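You operate a simulated robot arm through the tools that you are given. There is no shell and no other tool. Be economical: measure what you need, move in short steps, check, and stop when the job is done.

Carry out the task below with a simulated robot arm. There is one attempt and no reset: what you move stays moved.

## Task
Take the soundbar remote and put it on the glass tray.

The check looks at the end state, three seconds after you hand in, the way a careful person would. Anything else that was tipped, shoved, dropped, spilled or broken makes it a failure.

## Robot
A 7-joint arm with a two-finger parallel gripper, fixed in place. Base frame: the origin is at the foot of the arm, x ahead of it, y to its left, z up; the work surface is at about z = 0. Lengths are in m, angles in rad, forces in N, time in s.
With the tool pointing down near the work surface it reaches from about 0.22 to 0.58 m from the base axis. Its first joint turns from -1.152 to 1.152 rad. Payload 2.5 kg.
The tool frame sits at the grasp point between the pads (the TCP): z along the fingers, y along the line on which they close. The tips reach 0.023 m beyond it. The gripper opens to 0.094 m. The fingers are 0.038 m wide and 0.01 m thick; the gripper's body (0.054 by 0.096 m) begins 0.039 m behind the TCP.
Orientation is told as [roll, pitch, yaw] about the base's x, y, z axes, in that order, counted from this pose: with the fingers straight down and closing along the base's y, the tool's x points along the base's -x, its y along +y and its z along -z.

## Interface
- The arm moves only by the tool apply_moves. Its argument "commands" is a list of rows, each an object (a shift or turn left out is 0, a gripper value left out holds the last) with "delta_pos": the shift along the tool's x, y, z in units of 50 mm (1.0 is 50 mm), a list of three; "yaw": the turn about the tool's z in units of 5 degrees (1.0 is 5 degrees); "grip": the finger opening in m, from 0 to 0.094. In form: [{"delta_pos": [dx, dy, dz], "yaw": yaw, "grip": grip}, ...]. A call has 1 to 20 rows; each row shifts and turns the commanded pose from where the row before left it, along the tool's axes as they then stand. A call with a number of a shift or a turn outside -1 to 1 is refused whole. Each row takes 0.2 s and may step no farther than 0.05 m and 0.15 rad from the row before; otherwise, or with a gripper value out of range, the whole call is refused. Where a pose cannot be reached the arm comes as near as it can. A force on the tool above 40 N (or 10 N above the force at the start of the call, whichever is more), or a blocked arm, ends the call early, and 0.2 s more pass. Each finger travels about 0.108 m/s and halts on what it meets, pressing with about 24 N; the grip force reading is that of the motor and also rises with nothing between the fingers. The clock runs only during rows and for 0.2 s after the last one: add rows that do not move to give the fingers time. The reply holds the time, the measured pose of the TCP, the force on the tool along the base axes, the opening and the grip force, in the units named above and with some noise.
- Cameras (640 x 400 px; columns grow to the right, rows downward): "scene" is fixed at [0.1212, -0.4145, 0.5365]; the picture's right is [0.81, -0.59, 0.00], its down [-0.39, -0.53, -0.75] and it looks along [0.44, 0.61, -0.66] (base axes); focal length 316 px, centre (320, 200). "wrist" rides on the gripper at [-0.039, 0, -0.044] in the tool frame; the picture's right is [0.00, -1.00, 0.00], its down [0.97, 0.00, -0.24] and it looks along [0.24, 0.00, 0.97] (tool axes); focal length 218 px, centre (320, 200).
- get_image(camera): a new picture of that camera. It takes no simulated time.
- measure_at(camera, pixels): for up to 12 pixels [column, row] of the newest picture of that camera ("zoom" is the newest enlarged one), the place [x, y, z] in the base frame of the surface seen there, good to about 0.003 m. It takes no simulated time.
- enlarge(camera, box): a new picture of the part [left, top, right, bottom] of that camera's present view, enlarged. It takes no simulated time.
- sign_off(): hands the job in; it is judged then, once.

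Keep the steps short. Do not move on a guess: measure, check each grasp and each placing, and mend mistakes. In all there are 60 turns and 30 pictures (those below and enlarged ones count). Leave the gripper open and the arm clear of the work at the hand-in unless told otherwise, and finish with a single line.

The tools are called as name(argument=value, ...) on one line, values as JSON. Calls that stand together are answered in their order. apply_moves: Moves the arm, as the interface text tells. Its arguments: {"type":"object","properties":{"commands":{"type":"array"}},"required":["commands"]} The other tools are called the same way: get_image (camera) takes a picture; measure_at (camera, pixels) gives the place of the surface under pixels of a picture; enlarge (camera, box) takes an enlarged picture of a part of a camera's view; sign_off () hands the job in.

At the start:

```text
time: 0.0
eef_pos: [0.3525, -0.0469, 0.3063]
tool_rot: [0.001, 0.0, 0.001]
ft_force: [0.6, -1.0, -0.4]
finger_gap: 0.0941
grasp_force: 0.0
```

scene: 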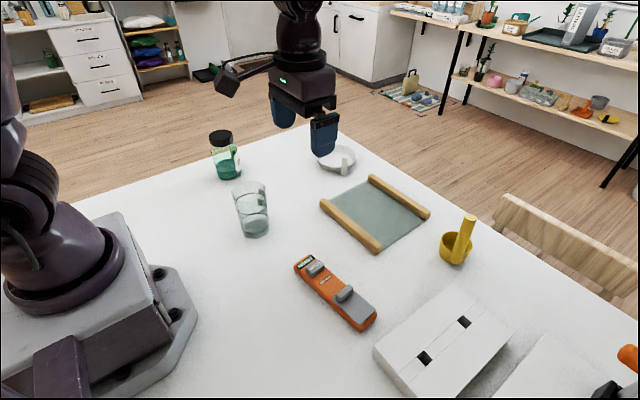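
wrist: 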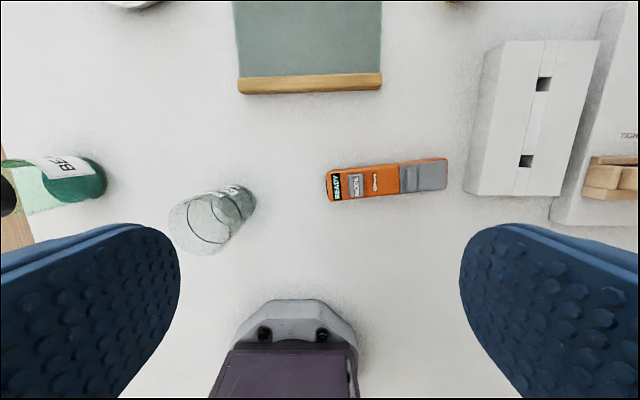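

The orange device around scene (335,292) may be the remote, and the glassy tray with wooden rails is around (375,213). I'll enlarge both to check them.

enlarge(camera="scene", box=[270, 160, 450, 340])

enlarge(camera="wrist", box=[310, 120, 470, 220])

enlarge(camera="scene", box=[360, 200, 640, 400])

```text
2.22 times, centred on (360, 250) of scene
```

zoom: 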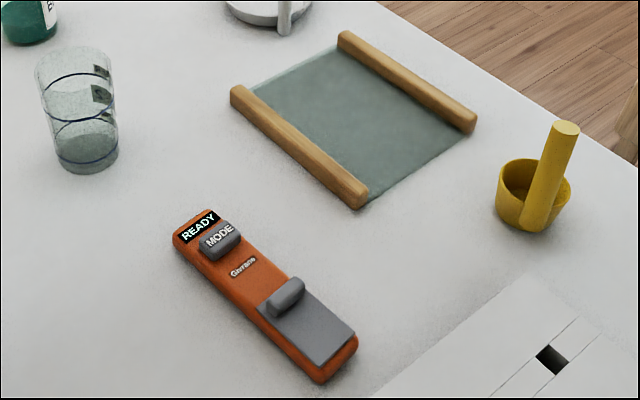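

```text
4.00 times, centred on (390, 170) of wrist
```

zoom: 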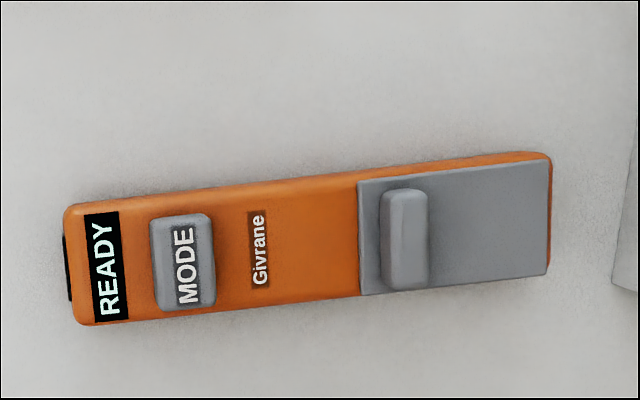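

```text
2.00 times, centred on (500, 300) of scene
```

zoom: 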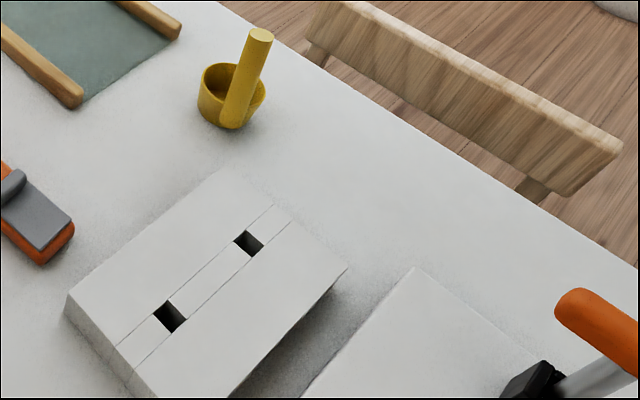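

The orange "Givrane" device is the remote. It has a MODE button and a grey slab with a ridge that may be a loose cover, so I'll grip the plain body low and avoid those. Next I'll measure the remote and tray.

measure_at(camera="wrist", pixels=[[329, 173], [331, 199], [446, 160], [445, 187], [375, 183], [392, 181], [412, 180], [356, 185], [430, 177], [300, 220], [380, 210]])

measure_at(camera="scene", pixels=[[324, 203], [376, 248], [372, 178], [427, 212], [375, 213], [350, 200], [400, 225], [372, 237], [345, 292], [295, 262], [374, 318], [352, 326]])

```text
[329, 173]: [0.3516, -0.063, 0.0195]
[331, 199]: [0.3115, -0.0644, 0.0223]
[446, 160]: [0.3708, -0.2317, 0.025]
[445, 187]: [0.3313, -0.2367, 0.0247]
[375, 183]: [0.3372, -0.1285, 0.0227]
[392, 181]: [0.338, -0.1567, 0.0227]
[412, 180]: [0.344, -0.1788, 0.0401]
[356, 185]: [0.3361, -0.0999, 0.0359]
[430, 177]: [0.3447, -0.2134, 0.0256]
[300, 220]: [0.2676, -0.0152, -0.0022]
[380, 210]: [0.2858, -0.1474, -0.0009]
```

```text
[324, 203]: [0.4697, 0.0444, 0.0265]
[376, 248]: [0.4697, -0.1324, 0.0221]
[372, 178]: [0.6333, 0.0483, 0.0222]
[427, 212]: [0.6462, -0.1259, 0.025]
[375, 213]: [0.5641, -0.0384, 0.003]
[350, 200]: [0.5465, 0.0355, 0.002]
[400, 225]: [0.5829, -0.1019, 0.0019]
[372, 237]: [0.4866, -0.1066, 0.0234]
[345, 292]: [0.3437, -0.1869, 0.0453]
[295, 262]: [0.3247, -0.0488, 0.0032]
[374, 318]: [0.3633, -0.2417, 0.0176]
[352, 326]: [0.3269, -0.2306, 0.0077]
```

Readings:
- **Remote:** about 0.18 × 0.042 m and 0.023 m high. Its axis is turned about 6° from y, and the plain part of the body is around (0.340, -0.138).
- **Tray:** the glass spans x 0.48–0.63 and y -0.13–0.045, with rails on the two x sides.

I'll move above the remote at this height and turn the tool about 84° so the fingers close across its width.

apply_moves(commands=[{"delta_pos": [0.125, -0.91, 0]}, {"delta_pos": [0.125, -0.91, 0]}, {"yaw": 1}, {"yaw": 1}, {"yaw": 1}, {"yaw": 1}, {"yaw": 1}, {"yaw": 1}, {"yaw": 1}, {"yaw": 1}, {"yaw": 1}, {"yaw": 1}, {"yaw": 1}, {"yaw": 1}, {"yaw": 1}, {"yaw": 1}, {"yaw": 1}, {"yaw": 1}, {"yaw": 0.7}, {}])

get_image(camera="wrist")

```text
time: 4.2
eef_pos: [0.3401, -0.1387, 0.3048]
tool_rot: [0.0, 0.001, -1.46]
ft_force: [0.2, -0.6, 0.2]
finger_gap: 0.0941
grasp_force: 0.0
```

```text
24 pictures are left
```

wrist: 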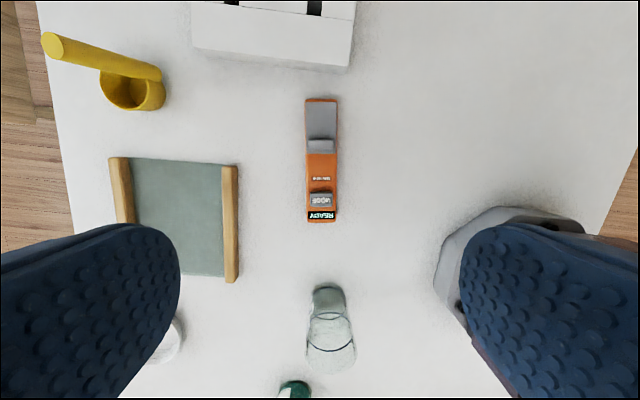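

The remote is centred at column ~321 and upright in view, so the yaw is right. I'll go down to about z = 0.09 and check.

apply_moves(commands=[{"delta_pos": [0, 0, 0.9]}, {"delta_pos": [0, 0, 0.9]}, {"delta_pos": [0, 0, 0.9]}, {"delta_pos": [0, 0, 0.9]}, {"delta_pos": [0, 0, 0.7]}, {}])

get_image(camera="wrist")

```text
time: 5.6
eef_pos: [0.3386, -0.1382, 0.087]
tool_rot: [-0.001, 0.002, -1.457]
ft_force: [-0.1, -0.4, -0.3]
finger_gap: 0.0938
grasp_force: 0.0
```

```text
23 pictures are left
```

wrist: 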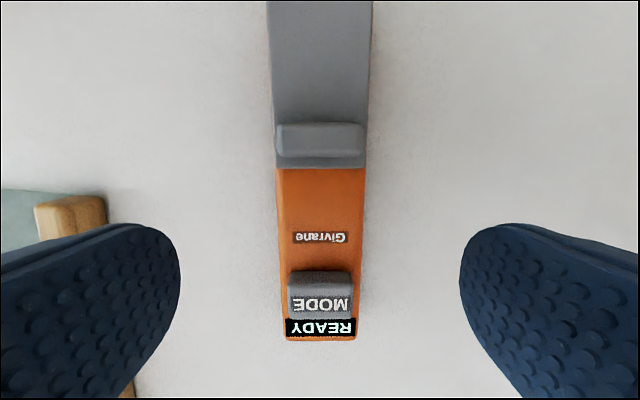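

It's still centred between the fingers. I'll measure where the grip lands relative to the cover edge (row 168) and the MODE button (row 272).

measure_at(camera="wrist", pixels=[[320, 174], [320, 262], [282, 220], [360, 220], [321, 338], [278, 120], [364, 120], [320, 140], [320, 280]])

```text
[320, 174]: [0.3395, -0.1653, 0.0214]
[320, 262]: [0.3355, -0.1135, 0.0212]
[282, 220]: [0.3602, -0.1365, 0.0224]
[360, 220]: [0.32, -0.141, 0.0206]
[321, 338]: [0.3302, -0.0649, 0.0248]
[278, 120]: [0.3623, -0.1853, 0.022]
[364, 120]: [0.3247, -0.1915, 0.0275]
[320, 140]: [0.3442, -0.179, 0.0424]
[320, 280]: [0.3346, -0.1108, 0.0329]
```

The grip centre at y = -0.138 sits midway on the bare body, between -0.113 and -0.165. I'll lower to TCP z ≈ 0.028, putting the tips about 5 mm above the table, and then close.

apply_moves(commands=[{"delta_pos": [0, 0, 0.6]}, {"delta_pos": [0, 0, 0.58]}, {}, {"grip": 0.06}, {"grip": 0.045}, {"grip": 0.03}, {"grip": 0.03}, {"grip": 0.03}])

```text
time: 7.4
eef_pos: [0.3406, -0.1364, 0.0294]
tool_rot: [0.001, 0.0, -1.457]
ft_force: [1.0, 0.2, 0.1]
finger_gap: 0.0475
grasp_force: 24.4
```

The fingers stopped at 0.0475 m with 24 N, so the body is held. I'll lift about 50 mm and look.

apply_moves(commands=[{"delta_pos": [0, 0, -0.3]}, {"delta_pos": [0, 0, -0.4]}, {"delta_pos": [0, 0, -0.5]}, {}])

get_image(camera="wrist")

get_image(camera="scene")

```text
time: 8.4
eef_pos: [0.3411, -0.137, 0.092]
tool_rot: [0.001, 0.001, -1.459]
ft_force: [0.3, -0.2, 0.4]
finger_gap: 0.0299
grasp_force: 0.1
```

```text
22 pictures are left
```

wrist: 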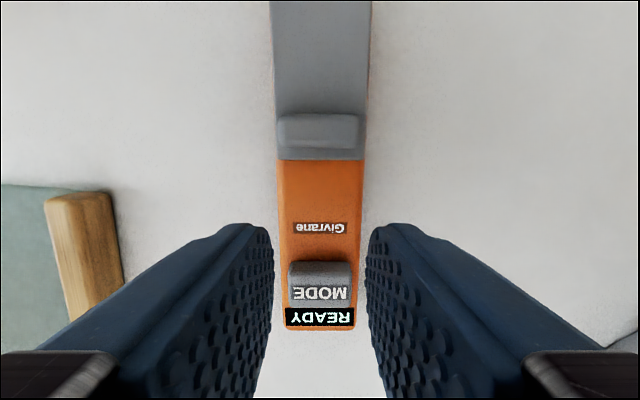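

```text
21 pictures are left
```

scene: 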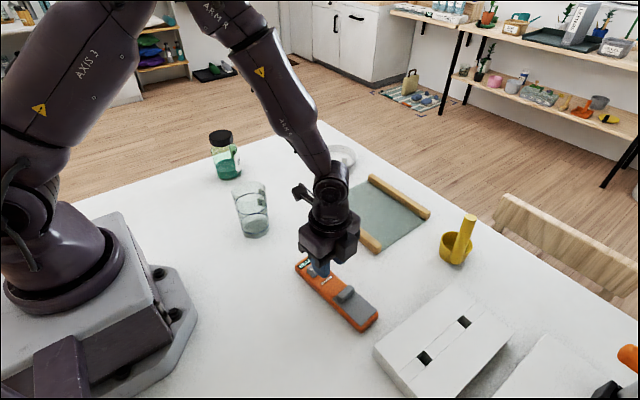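

The lift failed. The gap is now 0.030 m with no force, and the remote is still on the table. The stop at 0.0475 m was wider than the 0.041 m top, so the sides may be sloped, wider at the base. I'll look closely at the remote's profile.

enlarge(camera="scene", box=[290, 250, 386, 340])

enlarge(camera="wrist", box=[240, 0, 400, 200])

measure_at(camera="wrist", pixels=[[320, 165], [320, 253], [320, 325], [275, 60], [369, 60], [280, 190], [361, 190], [320, 80], [295, 130], [345, 130], [320, 268]])

```text
4.44 times, centred on (338, 295) of scene
```

zoom: 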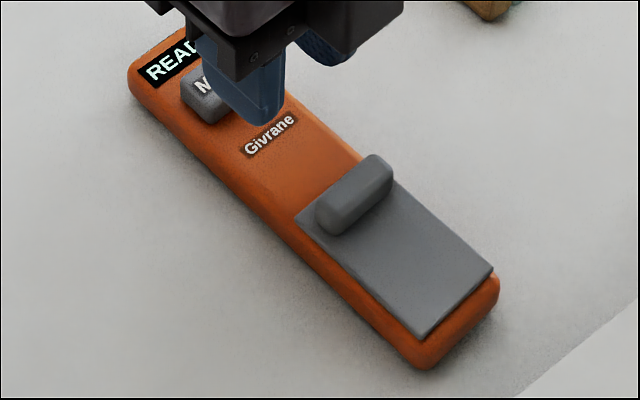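

```text
2.00 times, centred on (320, 100) of wrist
```

zoom: 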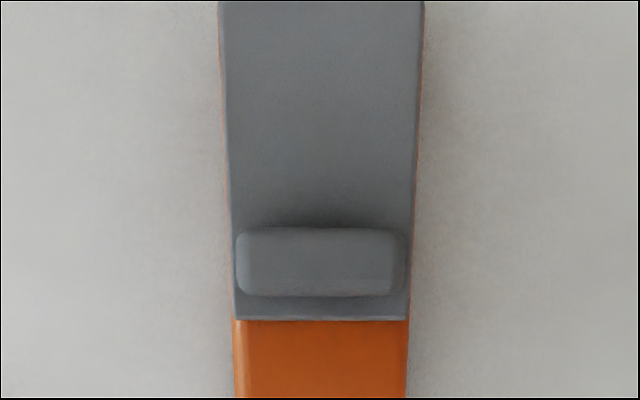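

```text
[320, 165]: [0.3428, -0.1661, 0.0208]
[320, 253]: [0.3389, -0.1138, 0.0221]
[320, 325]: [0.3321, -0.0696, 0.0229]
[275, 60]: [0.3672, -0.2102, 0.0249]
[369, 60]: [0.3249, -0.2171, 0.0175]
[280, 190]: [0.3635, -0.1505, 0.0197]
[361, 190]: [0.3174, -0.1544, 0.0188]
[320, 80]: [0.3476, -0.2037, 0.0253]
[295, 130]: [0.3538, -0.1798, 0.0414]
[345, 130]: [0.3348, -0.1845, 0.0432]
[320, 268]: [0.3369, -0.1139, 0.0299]
```

The sides look vertical with about 0.046 m between them, and the remote hasn't shifted noticeably. So it slipped, probably from a quick lift with a shallow, off-centre hold. I'll reopen, shift 8 mm towards the remote's middle, go about 4 mm deeper and close again.

apply_moves(commands=[{"grip": 0.09}, {"delta_pos": [-0.16, 0, 0], "grip": 0.09}, {}, {"delta_pos": [0, 0, 0.6]}, {"delta_pos": [0, 0, 0.5]}, {"delta_pos": [0, 0, 0.24]}, {}, {}])

```text
time: 10.2
eef_pos: [0.3414, -0.1446, 0.0238]
tool_rot: [0.0, -0.001, -1.457]
ft_force: [0.5, 0.2, -0.3]
finger_gap: 0.0902
grasp_force: 0.0
```

The TCP is at z 0.024, with the tips just above the table and no contact force. I'll close fully and give it time to settle.

apply_moves(commands=[{"grip": 0.06}, {"grip": 0.045}, {"grip": 0.02}, {"grip": 0.0}, {"grip": 0.0}, {"grip": 0.0}])

get_image(camera="wrist")

```text
time: 11.6
eef_pos: [0.3407, -0.1438, 0.0241]
tool_rot: [0.0, 0.0, -1.458]
ft_force: [-0.6, 0.4, 1.7]
finger_gap: 0.0477
grasp_force: 23.8
```

```text
18 pictures are left
```

wrist: 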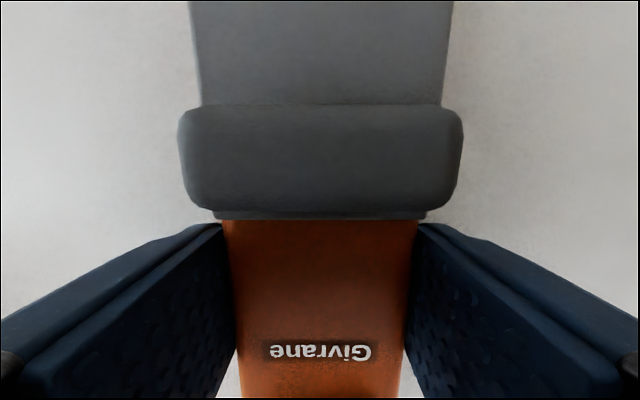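

The pads sit on the orange sides, clear of the grey cover. I'll lift very slowly at 2 mm per row and watch the force.

apply_moves(commands=[{"delta_pos": [0, 0, -0.02]}, {"delta_pos": [0, 0, -0.03]}, {"delta_pos": [0, 0, -0.04]}, {"delta_pos": [0, 0, -0.04]}, {"delta_pos": [0, 0, -0.04]}])

get_image(camera="scene")

```text
time: 12.8
eef_pos: [0.3406, -0.1456, 0.0326]
tool_rot: [-0.001, 0.0, -1.457]
ft_force: [0.3, 0.9, -1.3]
finger_gap: 0.0477
grasp_force: 23.9
```

```text
17 pictures are left
```

scene: 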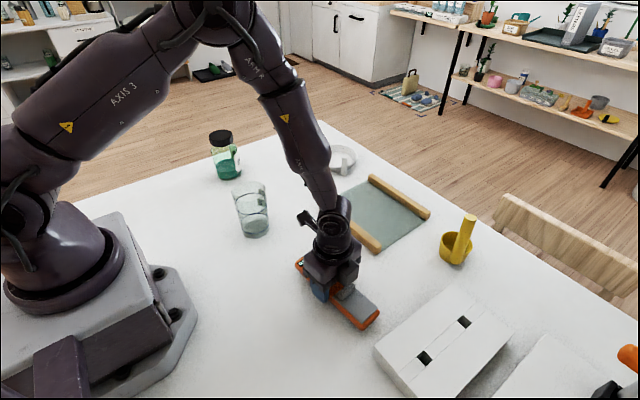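

The gap held at 0.0477 m. I'll check in the wrist view whether the remote really came up or slid in the fingers.

get_image(camera="wrist")

measure_at(camera="wrist", pixels=[[320, 20], [320, 60], [320, 150], [320, 260], [320, 300]])

enlarge(camera="scene", box=[285, 240, 395, 340])

```text
16 pictures are left
```

wrist: 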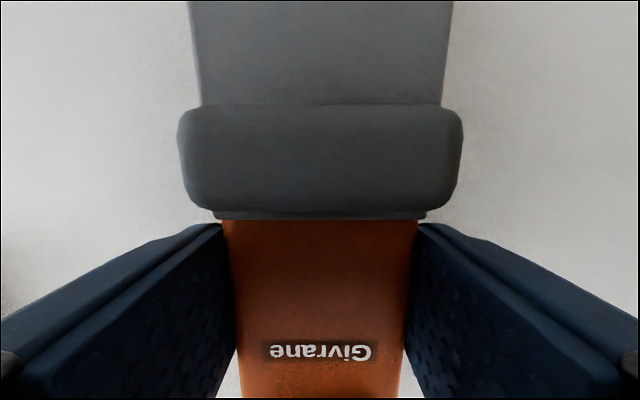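

```text
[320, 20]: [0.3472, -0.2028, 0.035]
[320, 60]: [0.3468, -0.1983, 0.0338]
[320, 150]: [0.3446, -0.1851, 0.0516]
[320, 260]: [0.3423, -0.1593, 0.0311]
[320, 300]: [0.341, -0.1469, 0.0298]
```

```text
4.00 times, centred on (340, 290) of scene
```

zoom: 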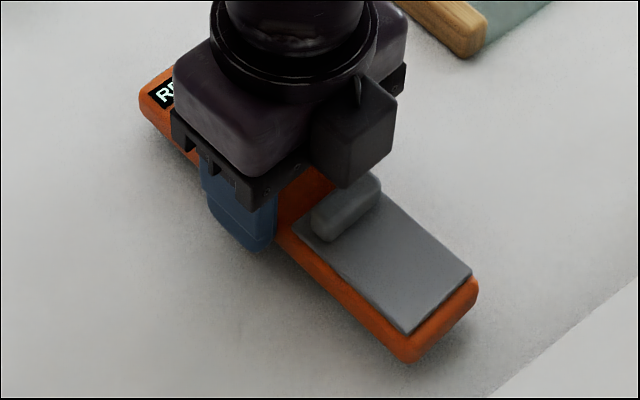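

The wrist view is unchanged relative to the tool and the surfaces are about 9 mm higher and level, so it is held. I'll keep lifting gently to about z 0.09.

apply_moves(commands=[{"delta_pos": [0, 0, -0.05]}, {"delta_pos": [0, 0, -0.07]}, {"delta_pos": [0, 0, -0.1]}, {"delta_pos": [0, 0, -0.1]}, {"delta_pos": [0, 0, -0.1]}, {"delta_pos": [0, 0, -0.1]}, {"delta_pos": [0, 0, -0.1]}, {"delta_pos": [0, 0, -0.1]}, {"delta_pos": [0, 0, -0.1]}, {"delta_pos": [0, 0, -0.1]}, {"delta_pos": [0, 0, -0.1]}, {"delta_pos": [0, 0, -0.1]}, {"delta_pos": [0, 0, -0.05]}, {}])

get_image(camera="scene")

get_image(camera="wrist")

```text
time: 15.8
eef_pos: [0.3408, -0.1458, 0.0905]
tool_rot: [0.001, 0.0, -1.457]
ft_force: [-0.7, -0.1, -1.1]
finger_gap: 0.0477
grasp_force: 24.4
```

```text
14 pictures are left
```

scene: 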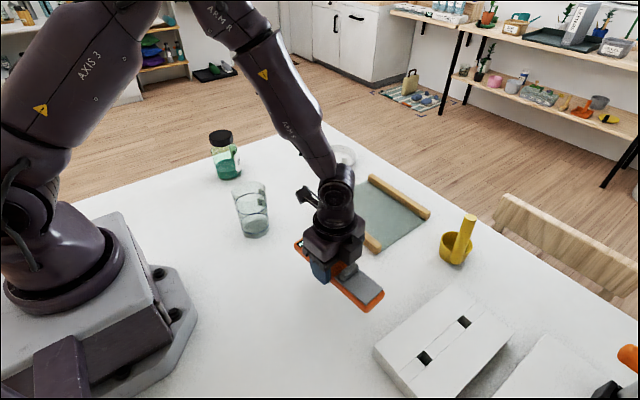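

```text
13 pictures are left
```

wrist: 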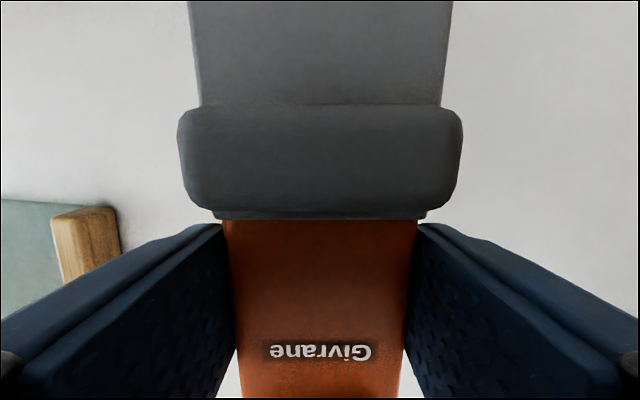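

It is still firmly held. Next I'll get the tray edges precisely from the scene view.

enlarge(camera="scene", box=[316, 166, 436, 260])

```text
4.26 times, centred on (376, 213) of scene
```

zoom: 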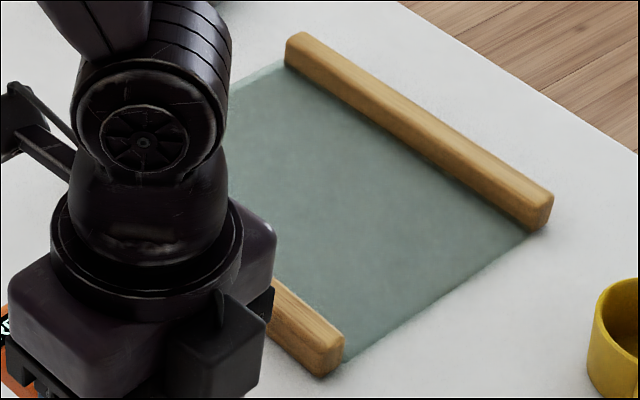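

measure_at(camera="zoom", pixels=[[346, 358], [440, 293], [524, 236], [250, 82], [280, 66], [287, 60], [545, 192], [336, 348], [320, 318], [400, 150], [515, 215], [300, 45]])

```text
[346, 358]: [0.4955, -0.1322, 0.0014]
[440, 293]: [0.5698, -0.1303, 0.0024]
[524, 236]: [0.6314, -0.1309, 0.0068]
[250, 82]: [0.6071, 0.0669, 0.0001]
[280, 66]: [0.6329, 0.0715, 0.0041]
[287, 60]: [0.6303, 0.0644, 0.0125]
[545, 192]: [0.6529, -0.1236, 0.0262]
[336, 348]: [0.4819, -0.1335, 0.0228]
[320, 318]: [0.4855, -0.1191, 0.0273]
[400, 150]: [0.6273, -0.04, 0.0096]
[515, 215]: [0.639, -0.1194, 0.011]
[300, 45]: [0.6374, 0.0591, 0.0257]
```

The tray spans y -0.131 to 0.066, so its centre is about -0.033, and the inside runs x 0.488–0.63. The remote fits lengthwise along y. Before crossing I'll measure the heights of the neighbouring objects.

measure_at(camera="scene", pixels=[[469, 217], [463, 232], [245, 186], [264, 188], [254, 234], [220, 133], [345, 148], [341, 165]])

```text
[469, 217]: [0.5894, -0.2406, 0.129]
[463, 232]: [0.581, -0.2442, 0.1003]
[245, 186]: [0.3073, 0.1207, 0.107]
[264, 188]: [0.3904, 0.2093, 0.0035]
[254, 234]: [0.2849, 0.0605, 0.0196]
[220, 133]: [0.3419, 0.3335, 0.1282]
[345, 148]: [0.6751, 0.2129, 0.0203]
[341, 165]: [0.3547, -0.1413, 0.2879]
```

The nearest tall object is the yellow handle at (0.589, -0.240), and the diagonal path stays clear of it. I'll straighten the remote by 6.3°, rise 20 mm, and glide to above (0.55, -0.03).

apply_moves(commands=[{"yaw": 0.25, "delta_pos": [0, 0, -0.04]}, {"yaw": 0.26, "delta_pos": [0, 0, -0.1]}, {"yaw": 0.25, "delta_pos": [0, 0, -0.1]}, {"yaw": 0.25, "delta_pos": [0, 0, -0.1]}, {"yaw": 0.25, "delta_pos": [0, 0, -0.06]}, {"delta_pos": [0.048, 0.087, 0]}, {"delta_pos": [0.097, 0.174, 0]}, {"delta_pos": [0.145, 0.261, 0]}, {"delta_pos": [0.193, 0.348, 0]}, {"delta_pos": [0.193, 0.348, 0]}, {"delta_pos": [0.193, 0.348, 0]}, {"delta_pos": [0.193, 0.348, 0]}, {"delta_pos": [0.193, 0.348, 0]}, {"delta_pos": [0.193, 0.348, 0]}, {"delta_pos": [0.193, 0.348, 0]}, {"delta_pos": [0.193, 0.348, 0]}, {"delta_pos": [0.193, 0.348, 0]}, {"delta_pos": [0.145, 0.261, 0]}, {"delta_pos": [0.097, 0.174, 0]}, {"delta_pos": [0.048, 0.087, 0]}])

get_image(camera="scene")

get_image(camera="wrist")

```text
time: 20.0
eef_pos: [0.5516, -0.0282, 0.1118]
tool_rot: [0.002, 0.001, -1.567]
ft_force: [0.0, -0.1, -1.2]
finger_gap: 0.0478
grasp_force: 23.9
```

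```text
11 pictures are left
```

scene: 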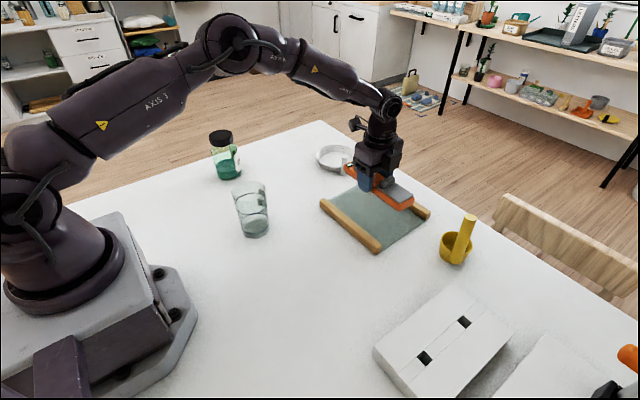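

```text
10 pictures are left
```

wrist: 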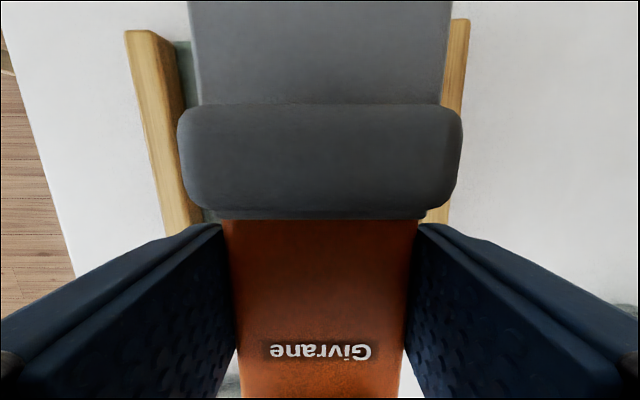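

It's above the tray. I'll measure the rails as seen in the wrist view (left rail columns 125–185, right rail 443–470) to centre between them.

measure_at(camera="wrist", pixels=[[130, 45], [165, 45], [186, 60], [450, 40], [465, 40], [190, 180], [165, 120], [455, 120], [445, 180], [183, 44]])

measure_at(camera="scene", pixels=[[324, 202], [376, 246], [355, 222], [363, 222], [332, 200], [390, 240], [345, 200], [410, 204], [322, 200], [349, 188]])

```text
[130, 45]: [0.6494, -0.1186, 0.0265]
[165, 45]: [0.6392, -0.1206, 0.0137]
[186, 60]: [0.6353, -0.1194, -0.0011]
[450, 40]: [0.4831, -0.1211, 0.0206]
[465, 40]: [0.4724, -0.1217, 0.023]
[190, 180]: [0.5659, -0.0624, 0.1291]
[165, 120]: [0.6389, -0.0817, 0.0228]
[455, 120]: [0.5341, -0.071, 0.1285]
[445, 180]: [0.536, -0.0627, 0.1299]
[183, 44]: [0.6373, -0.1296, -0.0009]
```

```text
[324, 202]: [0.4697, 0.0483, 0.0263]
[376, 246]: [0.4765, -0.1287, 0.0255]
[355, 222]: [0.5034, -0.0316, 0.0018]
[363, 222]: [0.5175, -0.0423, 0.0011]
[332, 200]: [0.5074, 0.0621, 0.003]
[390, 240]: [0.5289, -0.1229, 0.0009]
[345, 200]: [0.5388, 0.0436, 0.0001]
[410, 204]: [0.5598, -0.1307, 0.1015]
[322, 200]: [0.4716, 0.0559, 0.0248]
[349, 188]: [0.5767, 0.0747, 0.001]
```

The rails' inner faces are at about x 0.487 and 0.637, and the ends are clear. I'll nudge +5 mm x and +4 mm y, then lower gently to TCP z ≈ 0.032, a few mm above contact.

apply_moves(commands=[{"delta_pos": [0.08, 0.1, 0.05]}, {"delta_pos": [0, 0, 0.15]}, {"delta_pos": [0, 0, 0.2]}, {"delta_pos": [0, 0, 0.2]}, {"delta_pos": [0, 0, 0.2]}, {"delta_pos": [0, 0, 0.2]}, {"delta_pos": [0, 0, 0.2]}, {"delta_pos": [0, 0, 0.2]}, {"delta_pos": [0, 0, 0.1]}, {"delta_pos": [0, 0, 0.08]}, {}])

enlarge(camera="scene", box=[300, 130, 460, 260])

```text
time: 22.4
eef_pos: [0.5546, -0.0246, 0.0316]
tool_rot: [0.0, 0.0, -1.568]
ft_force: [0.5, -0.2, -0.7]
finger_gap: 0.0478
grasp_force: 24.0
```

```text
3.08 times, centred on (380, 195) of scene
```

zoom: 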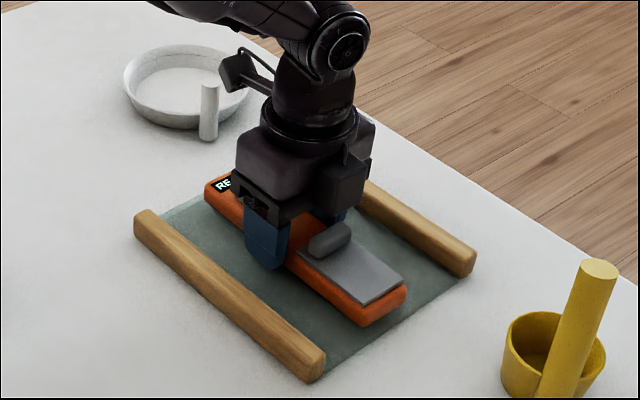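

The remote sits between the rails and within the glass. I'll lower in 1 mm steps and watch for contact.

apply_moves(commands=[{"delta_pos": [0, 0, 0.02]}, {"delta_pos": [0, 0, 0.02]}, {"delta_pos": [0, 0, 0.02]}, {"delta_pos": [0, 0, 0.02]}, {}])

```text
time: 23.6
eef_pos: [0.5558, -0.0252, 0.0308]
tool_rot: [0.006, -0.001, -1.564]
ft_force: [-2.5, 2.7, 29.3]
finger_gap: 0.0476
grasp_force: 24.3
```

Contact came at TCP z ≈ 0.031 with 29 N pressing, so the remote is on the glass. I'll back off 2 mm to ease the pressure before opening.

apply_moves(commands=[{"delta_pos": [0, 0, -0.02]}, {"delta_pos": [0, 0, -0.02]}, {}])

```text
time: 24.4
eef_pos: [0.555, -0.0265, 0.0318]
tool_rot: [0.003, -0.001, -1.567]
ft_force: [10.5, 4.3, 17.0]
finger_gap: 0.0476
grasp_force: 24.4
```

There is still 17 N upward, so I'll ease up another 1 mm.

apply_moves(commands=[{"delta_pos": [0, 0, -0.02]}, {}])

enlarge(camera="scene", box=[320, 150, 440, 250])

```text
time: 25.0
eef_pos: [0.5546, -0.0271, 0.0307]
tool_rot: [0.001, -0.001, -1.566]
ft_force: [7.0, 2.5, 14.0]
finger_gap: 0.0477
grasp_force: 24.1
```

```text
4.00 times, centred on (380, 200) of scene
```

zoom: 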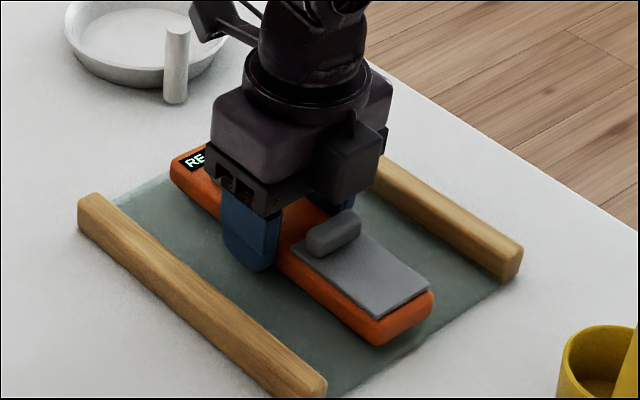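

It looks seated flat. I'll ease up another 1 mm so opening doesn't jolt it.

apply_moves(commands=[{"delta_pos": [0, 0, -0.02]}, {}, {}])

```text
time: 25.8
eef_pos: [0.5518, -0.0269, 0.0307]
tool_rot: [-0.003, -0.001, -1.569]
ft_force: [1.7, 0.9, 0.4]
finger_gap: 0.0476
grasp_force: 23.9
```

The force is near zero and the remote is resting. I'll open slowly to 0.07 m, which still clears the rails.

apply_moves(commands=[{"grip": 0.05}, {"grip": 0.055}, {"grip": 0.062}, {"grip": 0.07}, {}])

get_image(camera="wrist")

```text
time: 27.0
eef_pos: [0.5537, -0.026, 0.033]
tool_rot: [-0.001, 0.001, -1.568]
ft_force: [0.4, -0.8, 0.6]
finger_gap: 0.07
grasp_force: 0.0
```

```text
7 pictures are left
```

wrist: 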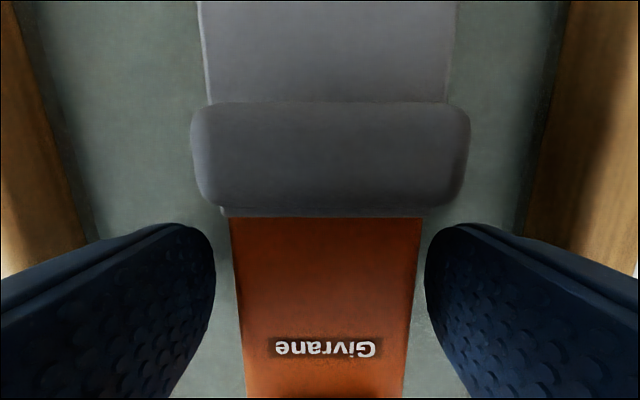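

The remote is released, the fingers are clear on both sides, and glass shows between the remote and both rails. I'll rise straight up.

apply_moves(commands=[{"delta_pos": [0, 0, -0.2]}, {"delta_pos": [0, 0, -0.4]}, {"delta_pos": [0, 0, -0.6]}, {"delta_pos": [0, 0, -0.8]}, {"delta_pos": [0, 0, -0.8]}, {"delta_pos": [0, 0, -0.6]}, {"delta_pos": [0, -0.6, -0.4]}, {"delta_pos": [0, -0.8, 0]}, {"delta_pos": [0, -0.8, 0]}, {"delta_pos": [0, -0.8, 0]}, {"grip": 0.094}, {}])

get_image(camera="scene")

enlarge(camera="scene", box=[310, 140, 450, 260])

```text
time: 29.6
eef_pos: [0.4054, -0.0265, 0.2204]
tool_rot: [0.0, -0.001, -1.568]
ft_force: [-0.9, 1.0, 0.3]
finger_gap: 0.094
grasp_force: 0.0
```

```text
6 pictures are left
```

scene: 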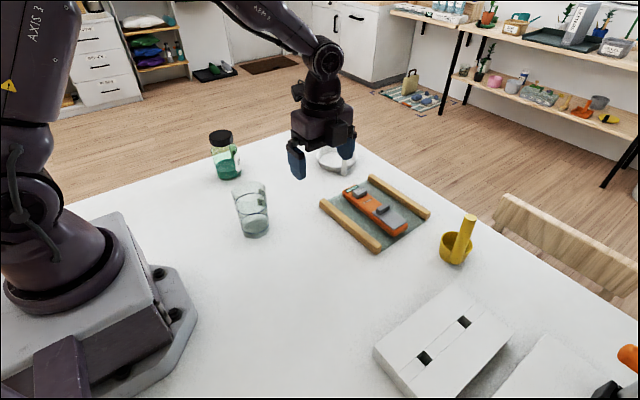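

```text
3.33 times, centred on (380, 200) of scene
```

zoom: 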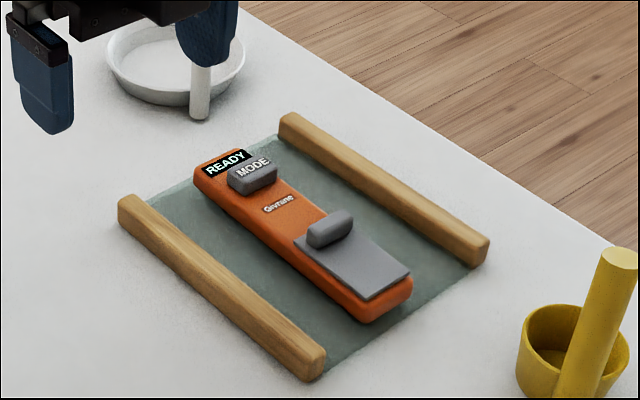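

The remote lies flat on the glass between the rails, still showing READY with its cover in place. The tray and the other objects haven't moved. The gripper is open and clear, so I'm handing in.

sign_off()

```text
The job is handed in.
```

The soundbar remote is lying flat on the glass tray between its rails, nothing else was disturbed, and the gripper is open and clear.
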